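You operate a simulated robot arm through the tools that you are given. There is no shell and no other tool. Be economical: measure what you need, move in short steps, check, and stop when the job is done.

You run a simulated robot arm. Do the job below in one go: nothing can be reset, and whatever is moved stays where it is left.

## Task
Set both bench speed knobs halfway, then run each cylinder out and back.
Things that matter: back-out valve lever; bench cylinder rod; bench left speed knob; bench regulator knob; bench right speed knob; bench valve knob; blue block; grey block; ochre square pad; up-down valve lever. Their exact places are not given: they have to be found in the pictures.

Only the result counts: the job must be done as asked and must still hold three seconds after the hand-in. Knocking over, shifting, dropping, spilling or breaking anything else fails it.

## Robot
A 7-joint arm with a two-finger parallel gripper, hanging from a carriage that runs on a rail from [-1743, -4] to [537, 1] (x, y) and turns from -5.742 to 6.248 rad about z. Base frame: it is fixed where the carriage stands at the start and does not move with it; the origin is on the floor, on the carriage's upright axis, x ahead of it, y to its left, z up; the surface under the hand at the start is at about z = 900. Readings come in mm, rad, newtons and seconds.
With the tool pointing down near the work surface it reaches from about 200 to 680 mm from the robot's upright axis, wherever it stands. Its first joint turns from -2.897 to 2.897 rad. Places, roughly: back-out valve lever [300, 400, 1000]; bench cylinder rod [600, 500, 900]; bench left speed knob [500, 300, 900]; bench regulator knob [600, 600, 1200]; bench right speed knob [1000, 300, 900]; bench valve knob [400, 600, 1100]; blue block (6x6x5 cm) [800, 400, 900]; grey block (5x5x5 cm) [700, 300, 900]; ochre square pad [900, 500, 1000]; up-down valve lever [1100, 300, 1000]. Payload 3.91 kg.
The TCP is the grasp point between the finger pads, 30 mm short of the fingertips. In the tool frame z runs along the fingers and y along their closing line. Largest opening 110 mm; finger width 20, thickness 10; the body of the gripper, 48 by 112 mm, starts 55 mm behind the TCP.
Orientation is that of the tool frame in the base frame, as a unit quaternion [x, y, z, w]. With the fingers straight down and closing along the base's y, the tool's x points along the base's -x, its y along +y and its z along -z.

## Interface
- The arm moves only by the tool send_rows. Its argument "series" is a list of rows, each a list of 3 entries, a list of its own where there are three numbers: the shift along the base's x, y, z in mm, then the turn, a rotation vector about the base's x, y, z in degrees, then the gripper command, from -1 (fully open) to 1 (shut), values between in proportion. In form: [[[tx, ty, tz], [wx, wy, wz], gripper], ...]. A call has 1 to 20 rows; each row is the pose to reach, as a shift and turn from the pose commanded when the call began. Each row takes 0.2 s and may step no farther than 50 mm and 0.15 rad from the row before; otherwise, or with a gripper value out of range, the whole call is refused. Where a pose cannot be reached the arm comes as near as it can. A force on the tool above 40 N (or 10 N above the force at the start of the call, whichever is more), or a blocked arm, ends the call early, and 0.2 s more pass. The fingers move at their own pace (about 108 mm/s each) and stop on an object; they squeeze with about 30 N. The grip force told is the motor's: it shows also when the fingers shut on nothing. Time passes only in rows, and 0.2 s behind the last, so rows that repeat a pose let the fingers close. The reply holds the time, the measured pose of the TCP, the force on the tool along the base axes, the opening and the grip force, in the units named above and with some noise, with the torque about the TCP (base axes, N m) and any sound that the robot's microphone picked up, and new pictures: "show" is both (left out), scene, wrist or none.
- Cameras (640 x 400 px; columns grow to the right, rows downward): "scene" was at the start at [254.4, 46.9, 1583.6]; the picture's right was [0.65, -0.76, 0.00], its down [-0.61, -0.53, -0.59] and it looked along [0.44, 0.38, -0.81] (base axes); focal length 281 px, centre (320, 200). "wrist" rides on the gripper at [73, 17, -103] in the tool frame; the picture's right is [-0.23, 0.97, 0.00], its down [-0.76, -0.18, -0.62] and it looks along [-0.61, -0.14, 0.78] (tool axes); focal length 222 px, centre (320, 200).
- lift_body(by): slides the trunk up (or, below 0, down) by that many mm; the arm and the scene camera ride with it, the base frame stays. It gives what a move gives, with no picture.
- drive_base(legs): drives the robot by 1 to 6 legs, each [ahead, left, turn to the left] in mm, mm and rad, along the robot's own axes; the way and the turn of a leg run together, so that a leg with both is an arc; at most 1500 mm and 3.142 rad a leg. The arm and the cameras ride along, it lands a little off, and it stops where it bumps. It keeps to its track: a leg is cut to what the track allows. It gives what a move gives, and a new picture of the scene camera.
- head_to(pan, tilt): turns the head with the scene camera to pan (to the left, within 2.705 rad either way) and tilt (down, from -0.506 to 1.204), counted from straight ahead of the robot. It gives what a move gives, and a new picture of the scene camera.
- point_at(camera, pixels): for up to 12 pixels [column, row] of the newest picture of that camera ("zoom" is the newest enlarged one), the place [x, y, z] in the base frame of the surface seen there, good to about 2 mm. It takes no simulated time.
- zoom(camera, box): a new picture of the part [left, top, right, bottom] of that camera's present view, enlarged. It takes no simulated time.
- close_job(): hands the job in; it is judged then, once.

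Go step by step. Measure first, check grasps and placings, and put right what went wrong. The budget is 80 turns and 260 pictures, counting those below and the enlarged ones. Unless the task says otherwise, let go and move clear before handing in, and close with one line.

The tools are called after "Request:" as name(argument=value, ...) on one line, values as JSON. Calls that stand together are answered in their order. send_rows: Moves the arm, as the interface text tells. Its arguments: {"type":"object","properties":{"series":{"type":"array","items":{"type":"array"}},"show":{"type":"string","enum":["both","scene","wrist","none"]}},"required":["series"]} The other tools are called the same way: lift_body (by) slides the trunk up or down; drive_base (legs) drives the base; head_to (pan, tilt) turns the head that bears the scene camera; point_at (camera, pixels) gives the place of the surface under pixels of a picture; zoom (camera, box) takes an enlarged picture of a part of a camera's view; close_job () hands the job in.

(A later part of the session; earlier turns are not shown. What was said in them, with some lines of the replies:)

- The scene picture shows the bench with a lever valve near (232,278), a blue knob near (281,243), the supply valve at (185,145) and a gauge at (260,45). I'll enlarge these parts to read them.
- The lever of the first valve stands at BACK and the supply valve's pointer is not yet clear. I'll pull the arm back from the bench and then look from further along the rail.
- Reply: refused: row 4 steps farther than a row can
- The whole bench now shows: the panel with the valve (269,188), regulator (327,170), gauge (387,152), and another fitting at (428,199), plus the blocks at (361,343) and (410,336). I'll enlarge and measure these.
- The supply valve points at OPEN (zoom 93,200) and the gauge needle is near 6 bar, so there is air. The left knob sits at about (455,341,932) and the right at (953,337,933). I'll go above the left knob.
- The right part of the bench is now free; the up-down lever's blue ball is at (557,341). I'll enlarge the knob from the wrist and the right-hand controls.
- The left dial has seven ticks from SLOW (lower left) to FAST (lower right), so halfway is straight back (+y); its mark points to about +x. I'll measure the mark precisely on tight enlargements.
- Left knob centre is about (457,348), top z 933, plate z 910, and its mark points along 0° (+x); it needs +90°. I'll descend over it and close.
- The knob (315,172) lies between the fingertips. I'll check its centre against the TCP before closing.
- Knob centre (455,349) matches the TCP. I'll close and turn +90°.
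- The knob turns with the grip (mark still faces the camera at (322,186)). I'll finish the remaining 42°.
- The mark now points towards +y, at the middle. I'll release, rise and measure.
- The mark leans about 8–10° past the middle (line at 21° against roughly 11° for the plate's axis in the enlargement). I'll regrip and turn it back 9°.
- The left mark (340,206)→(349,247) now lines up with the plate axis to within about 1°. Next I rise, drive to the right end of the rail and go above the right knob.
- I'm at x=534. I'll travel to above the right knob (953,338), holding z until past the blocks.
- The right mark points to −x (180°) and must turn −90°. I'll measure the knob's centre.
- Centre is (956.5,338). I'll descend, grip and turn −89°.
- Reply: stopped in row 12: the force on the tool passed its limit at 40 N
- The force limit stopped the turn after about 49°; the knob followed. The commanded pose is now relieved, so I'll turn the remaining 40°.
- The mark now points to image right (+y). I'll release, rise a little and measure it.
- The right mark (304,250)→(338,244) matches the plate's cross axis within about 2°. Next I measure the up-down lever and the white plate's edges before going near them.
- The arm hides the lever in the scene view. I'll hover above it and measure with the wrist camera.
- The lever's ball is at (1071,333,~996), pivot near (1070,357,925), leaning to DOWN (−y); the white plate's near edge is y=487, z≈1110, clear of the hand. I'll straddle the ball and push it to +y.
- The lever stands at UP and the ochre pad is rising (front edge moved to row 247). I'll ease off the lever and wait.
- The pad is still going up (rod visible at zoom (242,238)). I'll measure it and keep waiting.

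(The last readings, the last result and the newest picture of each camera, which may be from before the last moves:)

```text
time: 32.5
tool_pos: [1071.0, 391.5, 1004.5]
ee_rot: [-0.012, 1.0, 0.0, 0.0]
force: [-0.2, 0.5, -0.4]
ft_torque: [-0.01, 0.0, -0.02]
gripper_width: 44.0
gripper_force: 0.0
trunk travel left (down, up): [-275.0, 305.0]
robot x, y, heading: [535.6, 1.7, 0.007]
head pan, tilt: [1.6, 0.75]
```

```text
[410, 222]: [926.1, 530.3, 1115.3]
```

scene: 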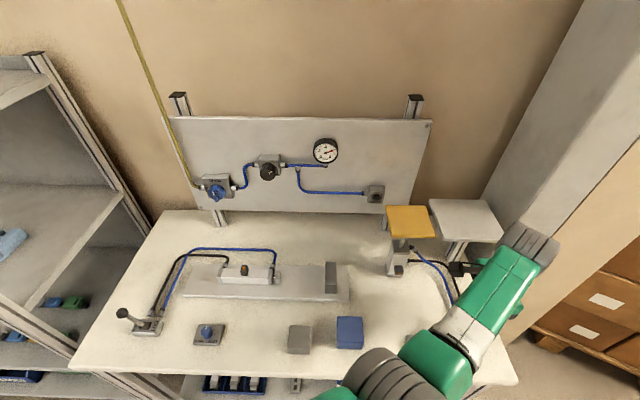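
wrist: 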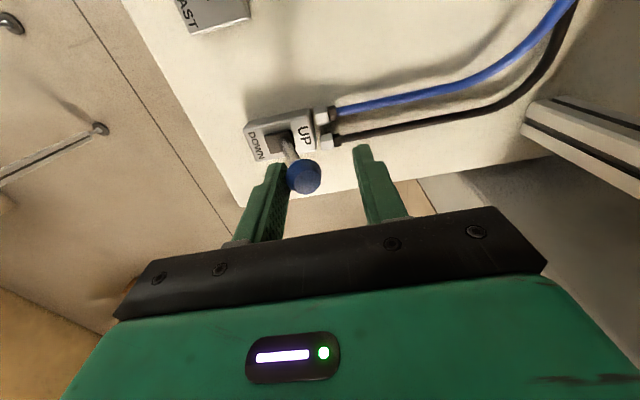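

The pad stopped at z≈1116, level with the white plate: fully out. Now I pull the lever back to DOWN.

Request:
send_rows(series=[[[0, -15, 0], [0, 0, 0], 0.2], [[0, -30, 0], [0, 0, 0], 0.2], [[0, -45, 0], [0, 0, 0], 0.2], [[0, -60, 0], [0, 0, 0], 0.2], [[0, -73, 0], [0, 0, 0], 0.2], [[0, -73, 0], [0, 0, 0], 0.2]])

```text
time: 33.9
tool_pos: [1072.4, 318.4, 1005.9]
ee_rot: [-0.013, 1.0, 0.001, 0.001]
force: [0.2, 9.0, -2.1]
ft_torque: [0.07, -0.13, -0.04]
gripper_width: 48.5
gripper_force: 4.5
trunk travel left (down, up): [-275.0, 305.0]
robot x, y, heading: [533.8, 2.7, 0.002]
head pan, tilt: [1.6, 0.75]
```

scene: 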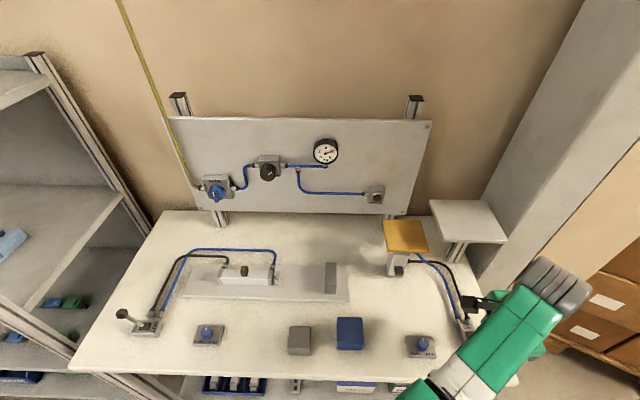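
wrist: 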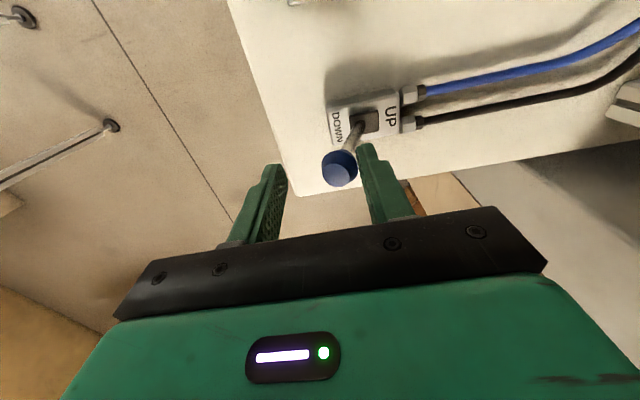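

The lever is at DOWN and the pad is descending. I'll centre off the ball, rise and check the pad.

Request:
send_rows(series=[[[0, 8, 0], [0, 0, 0], 0], [[0, 10, 0], [0, 0, 0], 0], [[0, 10, 40], [0, 0, 0], 0], [[0, 10, 80], [0, 0, 0], 0], [[0, 10, 120], [0, 0, 0], 0], [[-40, 5, 135], [0, 0, 0], 0], [[-80, 0, 140], [0, 0, 0], 0], [[-125, -5, 140], [0, 0, 7], 0], [[-170, -5, 140], [0, 0, 14], 0], [[-215, -5, 140], [0, 0, 21], 0], [[-260, -5, 140], [0, 0, 28], 0], [[-305, -5, 140], [0, 0, 35], 0], [[-350, -5, 140], [0, 0, 42], 0], [[-395, -5, 140], [0, 0, 49], 0], [[-440, -5, 140], [0, 0, 56], 0], [[-485, -5, 140], [0, 0, 63], 0], [[-530, -5, 140], [0, 0, 70], 0], [[-575, -5, 140], [0, 0, 77], 0]], show="scene")

Request:
point_at(camera="scene", pixels=[[405, 240], [487, 336], [423, 345], [385, 224]])

Request:
zoom(camera="scene", box=[370, 200, 510, 370])

```text
time: 37.7
tool_pos: [497.1, 309.2, 1144.4]
ee_rot: [-0.632, 0.775, 0.001, 0.001]
force: [-0.4, -0.1, 0.0]
ft_torque: [0.0, 0.02, 0.0]
gripper_width: 55.1
gripper_force: 0.1
trunk travel left (down, up): [-275.0, 305.0]
robot x, y, heading: [532.4, -2.0, 0.005]
head pan, tilt: [1.6, 0.75]
```

scene: 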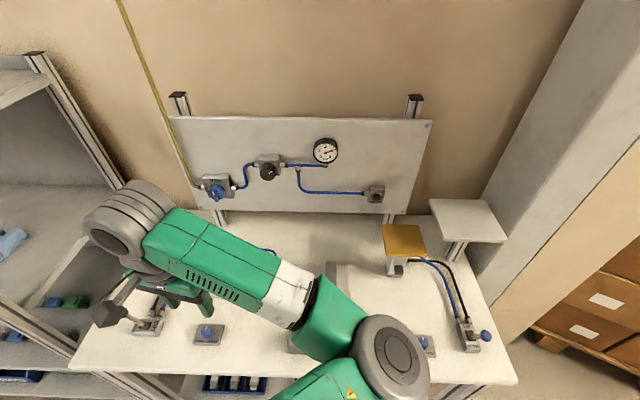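

```text
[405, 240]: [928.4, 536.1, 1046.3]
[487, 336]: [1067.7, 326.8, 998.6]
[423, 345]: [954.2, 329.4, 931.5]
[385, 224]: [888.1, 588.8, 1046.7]
```

```text
2.35 times, centred on (440, 285) of scene
```

zoom: 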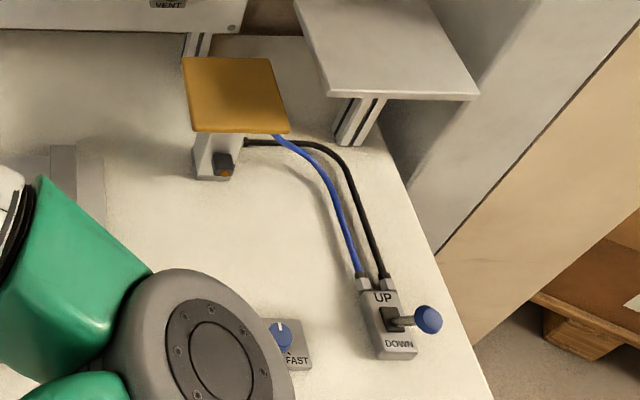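

The pad is back at z≈1046 and the lever at DOWN. Now I hover over the back-out lever and measure it.

Request:
send_rows(series=[[[-45, 10, 0], [0, 0, 6], 0], [[-90, 20, 0], [0, 0, 11], 0], [[-130, 30, 0], [0, 0, 11], 0], [[-170, 41, 0], [0, 0, 11], 0], [[-205, 41, 0], [0, 0, 11], 0]])

Request:
zoom(camera="wrist", box=[240, 50, 400, 190])

```text
time: 38.9
tool_pos: [289.7, 354.5, 1144.3]
ee_rot: [-0.702, 0.712, 0.001, 0.002]
force: [0.9, 0.6, 0.3]
ft_torque: [0.0, -0.02, 0.0]
gripper_width: 54.8
gripper_force: 0.1
trunk travel left (down, up): [-275.0, 305.0]
robot x, y, heading: [532.7, 0.6, 0.006]
head pan, tilt: [1.6, 0.75]
```

scene: 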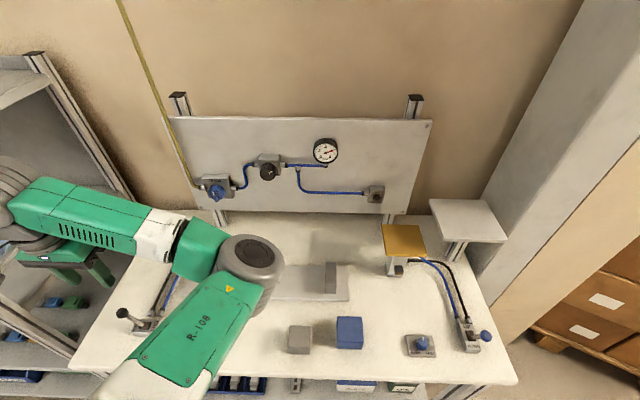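
wrist: 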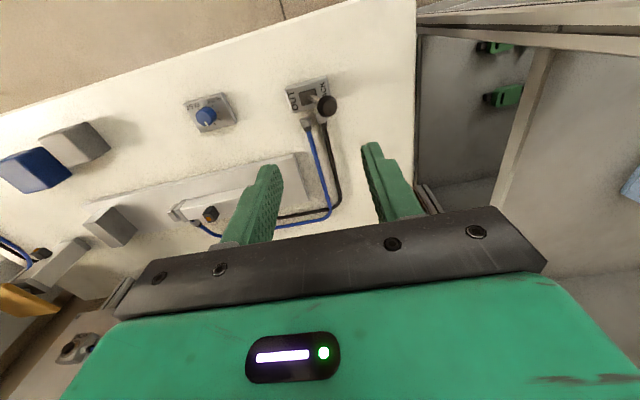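

```text
2.86 times, centred on (320, 120) of wrist
```

zoom: 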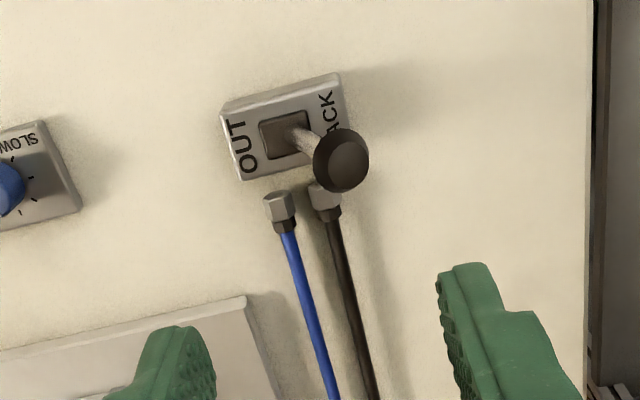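

Request:
point_at(camera="zoom", pixels=[[347, 166], [318, 160], [366, 160], [340, 132], [343, 188], [310, 140], [290, 132], [325, 115], [240, 145]])

```text
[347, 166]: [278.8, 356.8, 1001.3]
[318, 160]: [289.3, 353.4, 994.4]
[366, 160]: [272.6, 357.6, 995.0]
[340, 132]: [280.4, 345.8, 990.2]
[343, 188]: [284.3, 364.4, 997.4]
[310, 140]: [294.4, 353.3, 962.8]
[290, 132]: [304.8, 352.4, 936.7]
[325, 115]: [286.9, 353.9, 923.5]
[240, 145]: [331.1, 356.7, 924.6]
```

The ball is at (281.5,355,996) and the pivot near x=307. I'll straddle it and push to +x (OUT).

Request:
send_rows(series=[[[-8, 1, -45], [0, 0, 0], 0], [[-8, 1, -90], [0, 0, 0], 0], [[-8, 1, -138], [0, 0, 0], 0], [[-8, 1, -138], [0, 0, 0], 0.2], [[4, 1, -138], [0, 0, 0], 0.2], [[18, 1, -138], [0, 0, 0], 0.2], [[32, 1, -138], [0, 0, 0], 0.2], [[46, 1, -138], [0, 0, 0], 0.2], [[56, 1, -138], [0, 0, 0], 0.2]])

```text
time: 40.9
tool_pos: [344.9, 353.3, 1005.9]
ee_rot: [-0.704, 0.711, 0.002, -0.001]
force: [-14.1, 2.1, -5.7]
ft_torque: [0.08, 0.13, -0.01]
gripper_width: 51.3
gripper_force: 7.1
trunk travel left (down, up): [-275.0, 305.0]
robot x, y, heading: [527.8, 2.0, 0.002]
head pan, tilt: [1.6, 0.75]
```

scene: 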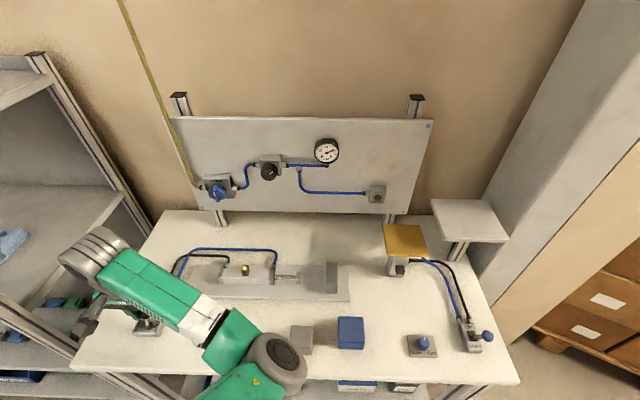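
wrist: 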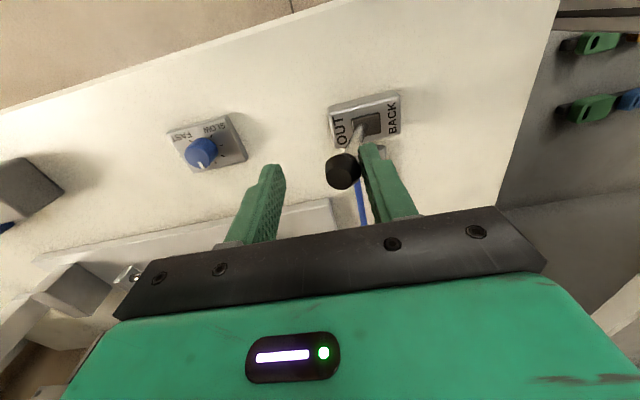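

The lever is at OUT and the rod extends (scene (285,276) to (325,277)). I'll ease off and wait for full stroke.

Request:
send_rows(series=[[[-5, 0, 0], [0, 0, 0], 0.15], [[-5, 0, 0], [0, 0, 0], 0.15], [[-5, 0, 0], [0, 0, 0], 0.15], [[-5, 0, 0], [0, 0, 0], 0.15], [[-5, 0, 0], [0, 0, 0], 0.15], [[-5, 0, 0], [0, 0, 0], 0.15], [[-5, 0, 0], [0, 0, 0], 0.15], [[-5, 0, 0], [0, 0, 0], 0.15], [[-5, 0, 0], [0, 0, 0], 0.15], [[-5, 0, 0], [0, 0, 0], 0.15], [[-5, 0, 0], [0, 0, 0], 0.15], [[-5, 0, 0], [0, 0, 0], 0.15]], show="scene")

Request:
zoom(camera="scene", box=[180, 230, 360, 320])

```text
time: 43.5
tool_pos: [342.9, 354.8, 1007.2]
ee_rot: [-0.702, 0.712, 0.0, 0.001]
force: [-3.3, -0.3, -0.2]
ft_torque: [0.0, 0.07, -0.02]
gripper_width: 48.3
gripper_force: 1.8
trunk travel left (down, up): [-275.0, 305.0]
robot x, y, heading: [535.4, -0.8, 0.003]
head pan, tilt: [1.6, 0.75]
```

scene: 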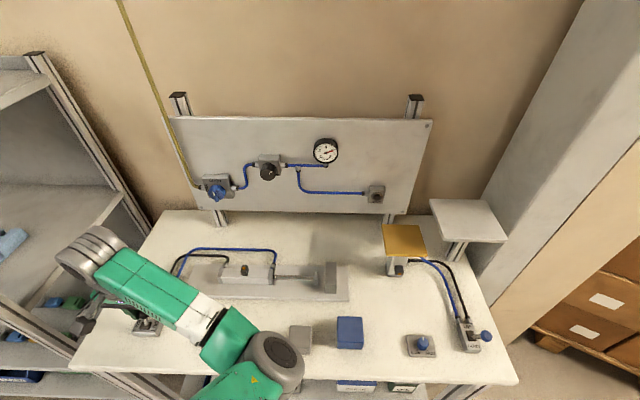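

```text
3.56 times, centred on (270, 275) of scene
```

zoom: 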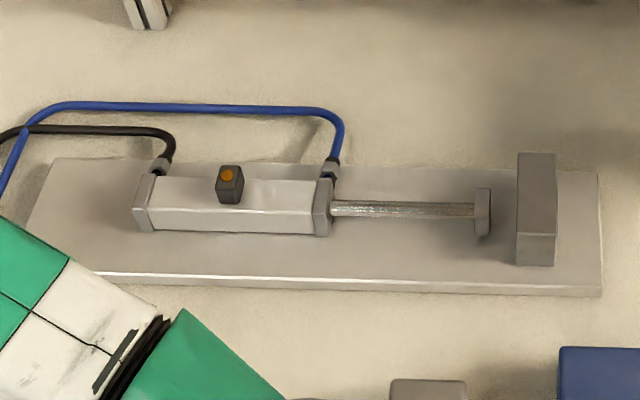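

The rod end is at zoom (483,212), a little short of the block. I'll wait a bit more and see whether it still moves.

Request:
send_rows(series=[[[0, 0, 0], [0, 0, 0], 0.15], [[0, 0, 0], [0, 0, 0], 0.15], [[0, 0, 0], [0, 0, 0], 0.15], [[0, 0, 0], [0, 0, 0], 0.15], [[0, 0, 0], [0, 0, 0], 0.15], [[0, 0, 0], [0, 0, 0], 0.15], [[0, 0, 0], [0, 0, 0], 0.15], [[0, 0, 0], [0, 0, 0], 0.15]], show="scene")

Request:
zoom(camera="scene", box=[180, 230, 360, 320])

```text
time: 45.3
tool_pos: [343.5, 354.1, 1007.5]
ee_rot: [-0.703, 0.711, 0.0, 0.001]
force: [-2.9, 0.2, -0.3]
ft_torque: [0.0, 0.06, 0.05]
gripper_width: 48.3
gripper_force: 2.1
trunk travel left (down, up): [-275.0, 305.0]
robot x, y, heading: [536.1, 4.7, 0.001]
head pan, tilt: [1.6, 0.75]
```

scene: 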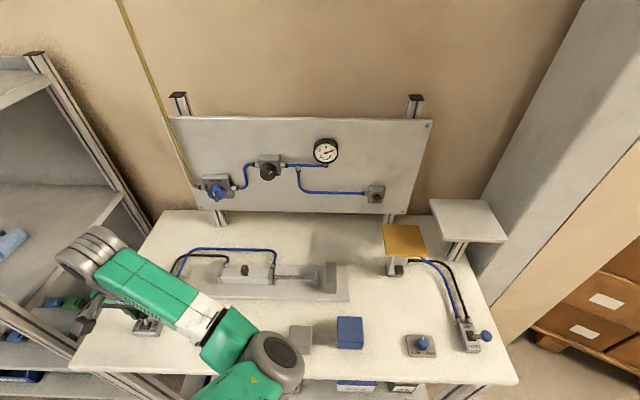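

```text
3.56 times, centred on (270, 275) of scene
```

zoom: 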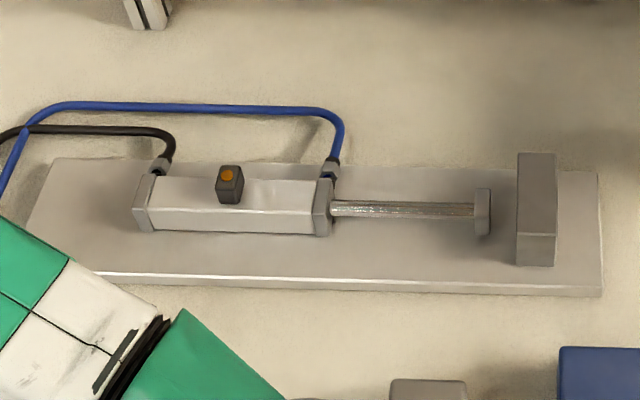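

The rod no longer moves: full stroke reached. Now I pull the lever back to BACK.

Request:
send_rows(series=[[[-15, 0, 0], [0, 0, 0], 0.15], [[-30, 0, 0], [0, 0, 0], 0.15], [[-45, 0, 0], [0, 0, 0], 0.15], [[-60, 0, 0], [0, 0, 0], 0.15], [[-75, 0, 0], [0, 0, 0], 0.15], [[-77, 0, 0], [0, 0, 0], 0.15]])

```text
time: 46.7
tool_pos: [267.8, 353.2, 1008.7]
ee_rot: [-0.703, 0.711, -0.001, 0.0]
force: [4.8, -2.7, 1.3]
ft_torque: [-0.07, -0.17, -0.07]
gripper_width: 49.3
gripper_force: 2.3
trunk travel left (down, up): [-275.0, 305.0]
robot x, y, heading: [534.0, -3.8, 0.004]
head pan, tilt: [1.6, 0.75]
```

scene: 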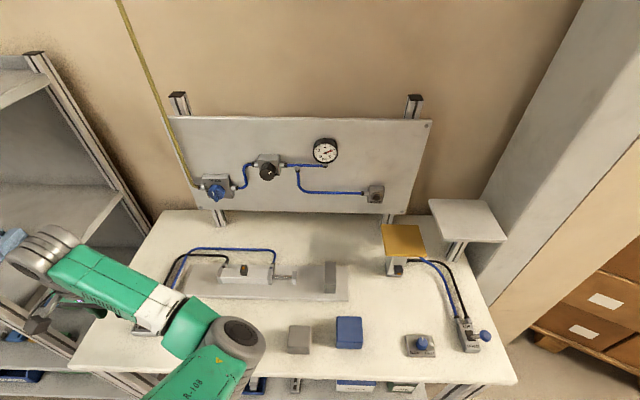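
wrist: 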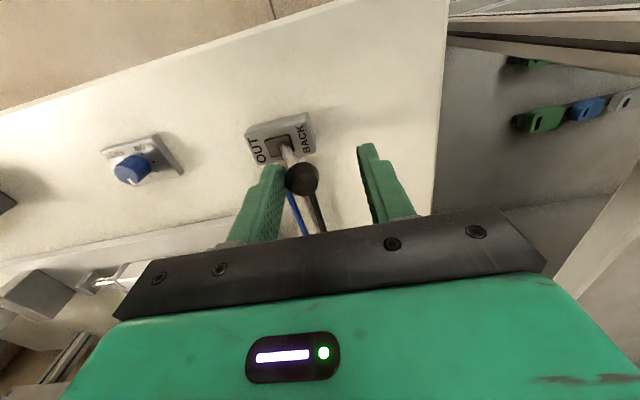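

The rod is retracting. I'll centre off the ball, rise clear and look at everything.

Request:
send_rows(series=[[[10, 0, 0], [0, 0, 0], 0], [[14, 0, 0], [0, 0, 0], 0], [[14, 0, 45], [0, 0, 0], 0], [[14, 0, 90], [0, 0, 0], 0], [[14, 0, 135], [0, 0, 0], 0], [[30, -40, 150], [0, 0, 0], 0], [[60, -75, 160], [0, 0, 0], 0], [[90, -100, 160], [0, 0, 0], 0], [[90, -100, 160], [0, 0, 0], 0], [[90, -100, 160], [0, 0, 0], 0], [[90, -100, 160], [0, 0, 0], 0], [[90, -100, 160], [0, 0, 0], 0], [[90, -100, 160], [0, 0, 0], 0]])

Request:
zoom(camera="scene", box=[80, 220, 360, 390])

Request:
zoom(camera="scene", box=[370, 200, 510, 370])

```text
time: 49.5
tool_pos: [359.3, 250.7, 1168.5]
ee_rot: [-0.703, 0.711, 0.0, 0.0]
force: [0.5, -0.6, 0.8]
ft_torque: [0.02, 0.02, -0.01]
gripper_width: 54.8
gripper_force: 0.0
trunk travel left (down, up): [-275.0, 305.0]
robot x, y, heading: [531.6, 1.8, 0.003]
head pan, tilt: [1.6, 0.75]
```

scene: 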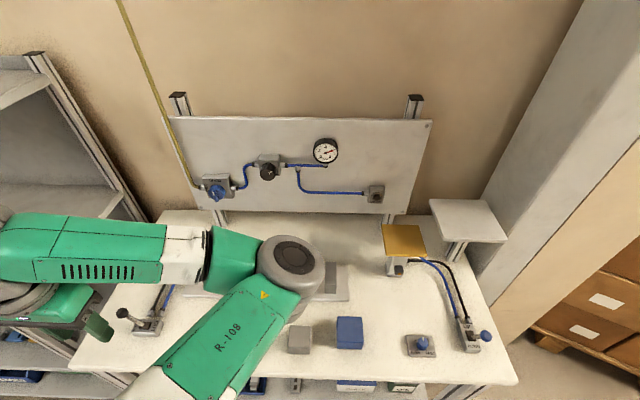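
wrist: 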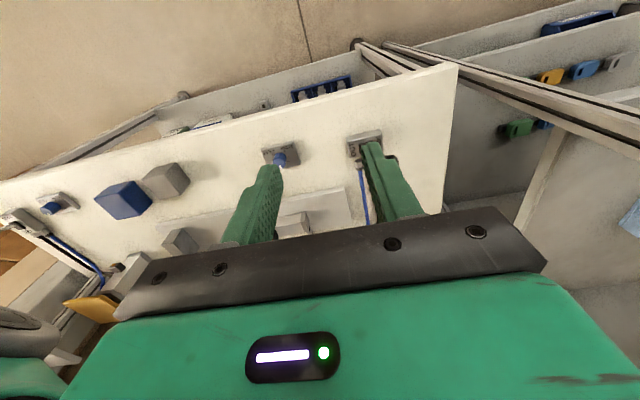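

```text
2.29 times, centred on (220, 305) of scene
```

zoom: 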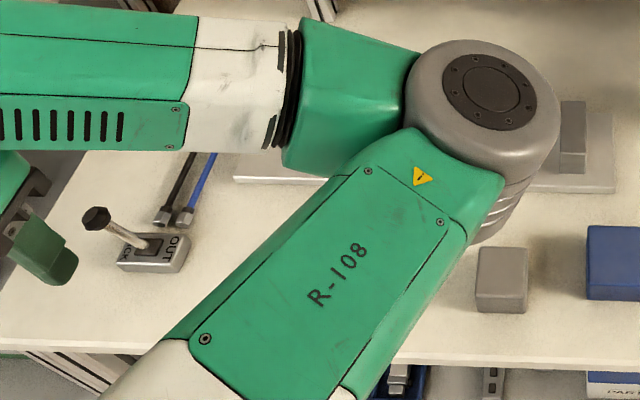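

```text
2.35 times, centred on (440, 285) of scene
```

zoom: 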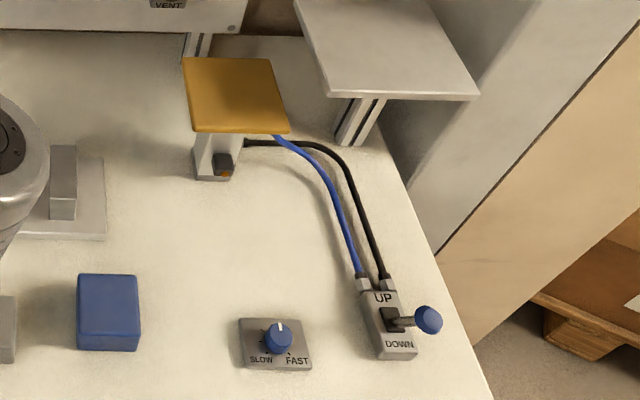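

Both levers are at BACK/DOWN and the right dial is centred, but the arm hides the cylinder rod. I'll swing the arm to the right to see it.

Request:
send_rows(series=[[[45, 0, 40], [0, 0, 0], 0], [[90, 0, 80], [0, 0, 0], 0], [[135, 0, 100], [0, 0, 0], 0], [[180, 5, 100], [0, 0, 0], 0], [[225, 10, 100], [0, 0, 0], 0], [[270, 15, 100], [0, 0, 0], 0], [[315, 15, 100], [0, 0, 0], 0], [[360, 15, 100], [0, 0, 0], 0], [[405, 15, 100], [0, 0, 0], 0], [[450, 15, 100], [0, 0, 0], 0], [[495, 15, 100], [0, 0, 0], 0], [[540, 15, 100], [0, 0, 0], 0], [[585, 10, 100], [0, 0, 0], 0]], show="scene")

Request:
zoom(camera="scene", box=[90, 230, 370, 380])

Request:
zoom(camera="scene", box=[180, 310, 240, 360])

```text
refused: row 1 steps farther than a row can; nothing moved
```

```text
2.29 times, centred on (230, 305) of scene
```

zoom: 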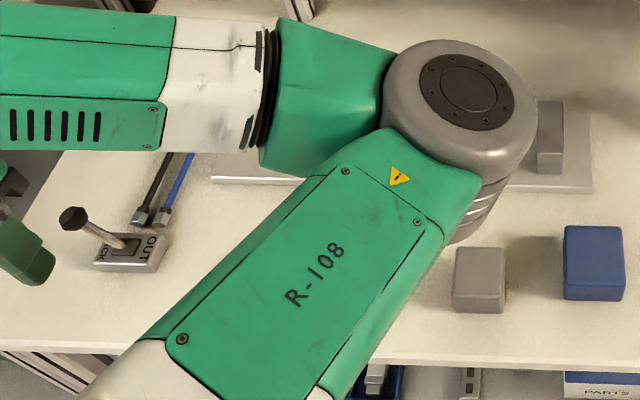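

```text
8.00 times, centred on (210, 335) of scene
```

zoom: 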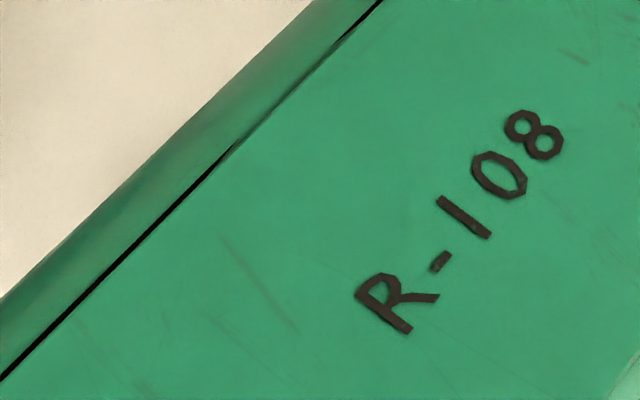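

The first row was too long, so nothing moved; I'll resend it with smaller rises.

Request:
send_rows(series=[[[35, 0, 30], [0, 0, 0], 0], [[70, 0, 60], [0, 0, 0], 0], [[105, 0, 90], [0, 0, 0], 0], [[145, 5, 100], [0, 0, 0], 0], [[190, 10, 100], [0, 0, 0], 0], [[235, 15, 100], [0, 0, 0], 0], [[280, 15, 100], [0, 0, 0], 0], [[325, 15, 100], [0, 0, 0], 0], [[370, 15, 100], [0, 0, 0], 0], [[415, 15, 100], [0, 0, 0], 0], [[460, 15, 100], [0, 0, 0], 0], [[505, 15, 100], [0, 0, 0], 0], [[550, 15, 100], [0, 0, 0], 0], [[590, 15, 100], [0, 0, 0], 0]], show="scene")

Request:
zoom(camera="scene", box=[90, 230, 370, 380])

Request:
zoom(camera="scene", box=[180, 310, 240, 360])

```text
time: 52.5
tool_pos: [947.7, 267.9, 1266.6]
ee_rot: [-0.703, 0.712, 0.001, 0.001]
force: [-0.1, 0.5, -0.6]
ft_torque: [0.01, -0.02, 0.05]
gripper_width: 54.9
gripper_force: 0.0
trunk travel left (down, up): [-275.0, 305.0]
robot x, y, heading: [531.6, 4.0, 0.004]
head pan, tilt: [1.6, 0.75]
```

scene: 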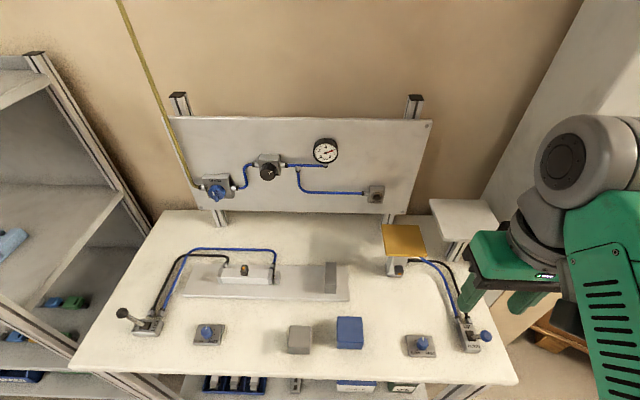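

```text
2.29 times, centred on (230, 305) of scene
```

zoom: 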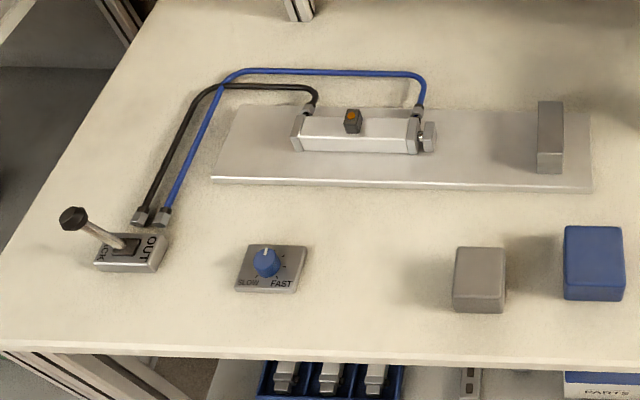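

```text
8.00 times, centred on (210, 335) of scene
```

zoom: 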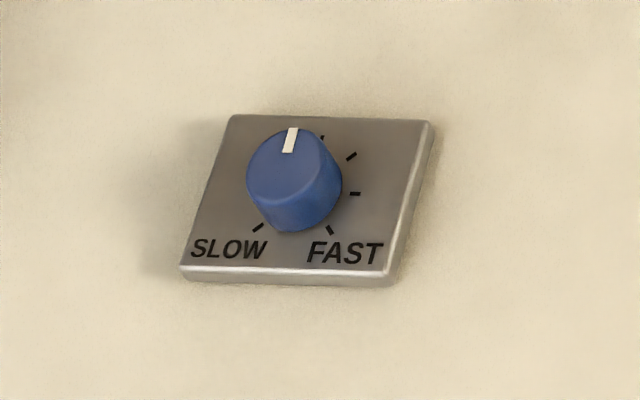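

The rod is fully back (zoom (428,135)). Both marks point to the middle, the pad is down, the blocks haven't moved and the arm is clear, so I'm handing in.

Request:
close_job()

```text
The job is handed in.
```

Both speed knobs are at their halfway marks (within about 2°), and each cylinder was run fully out and back; both levers are back at BACK and DOWN, and the arm is clear.
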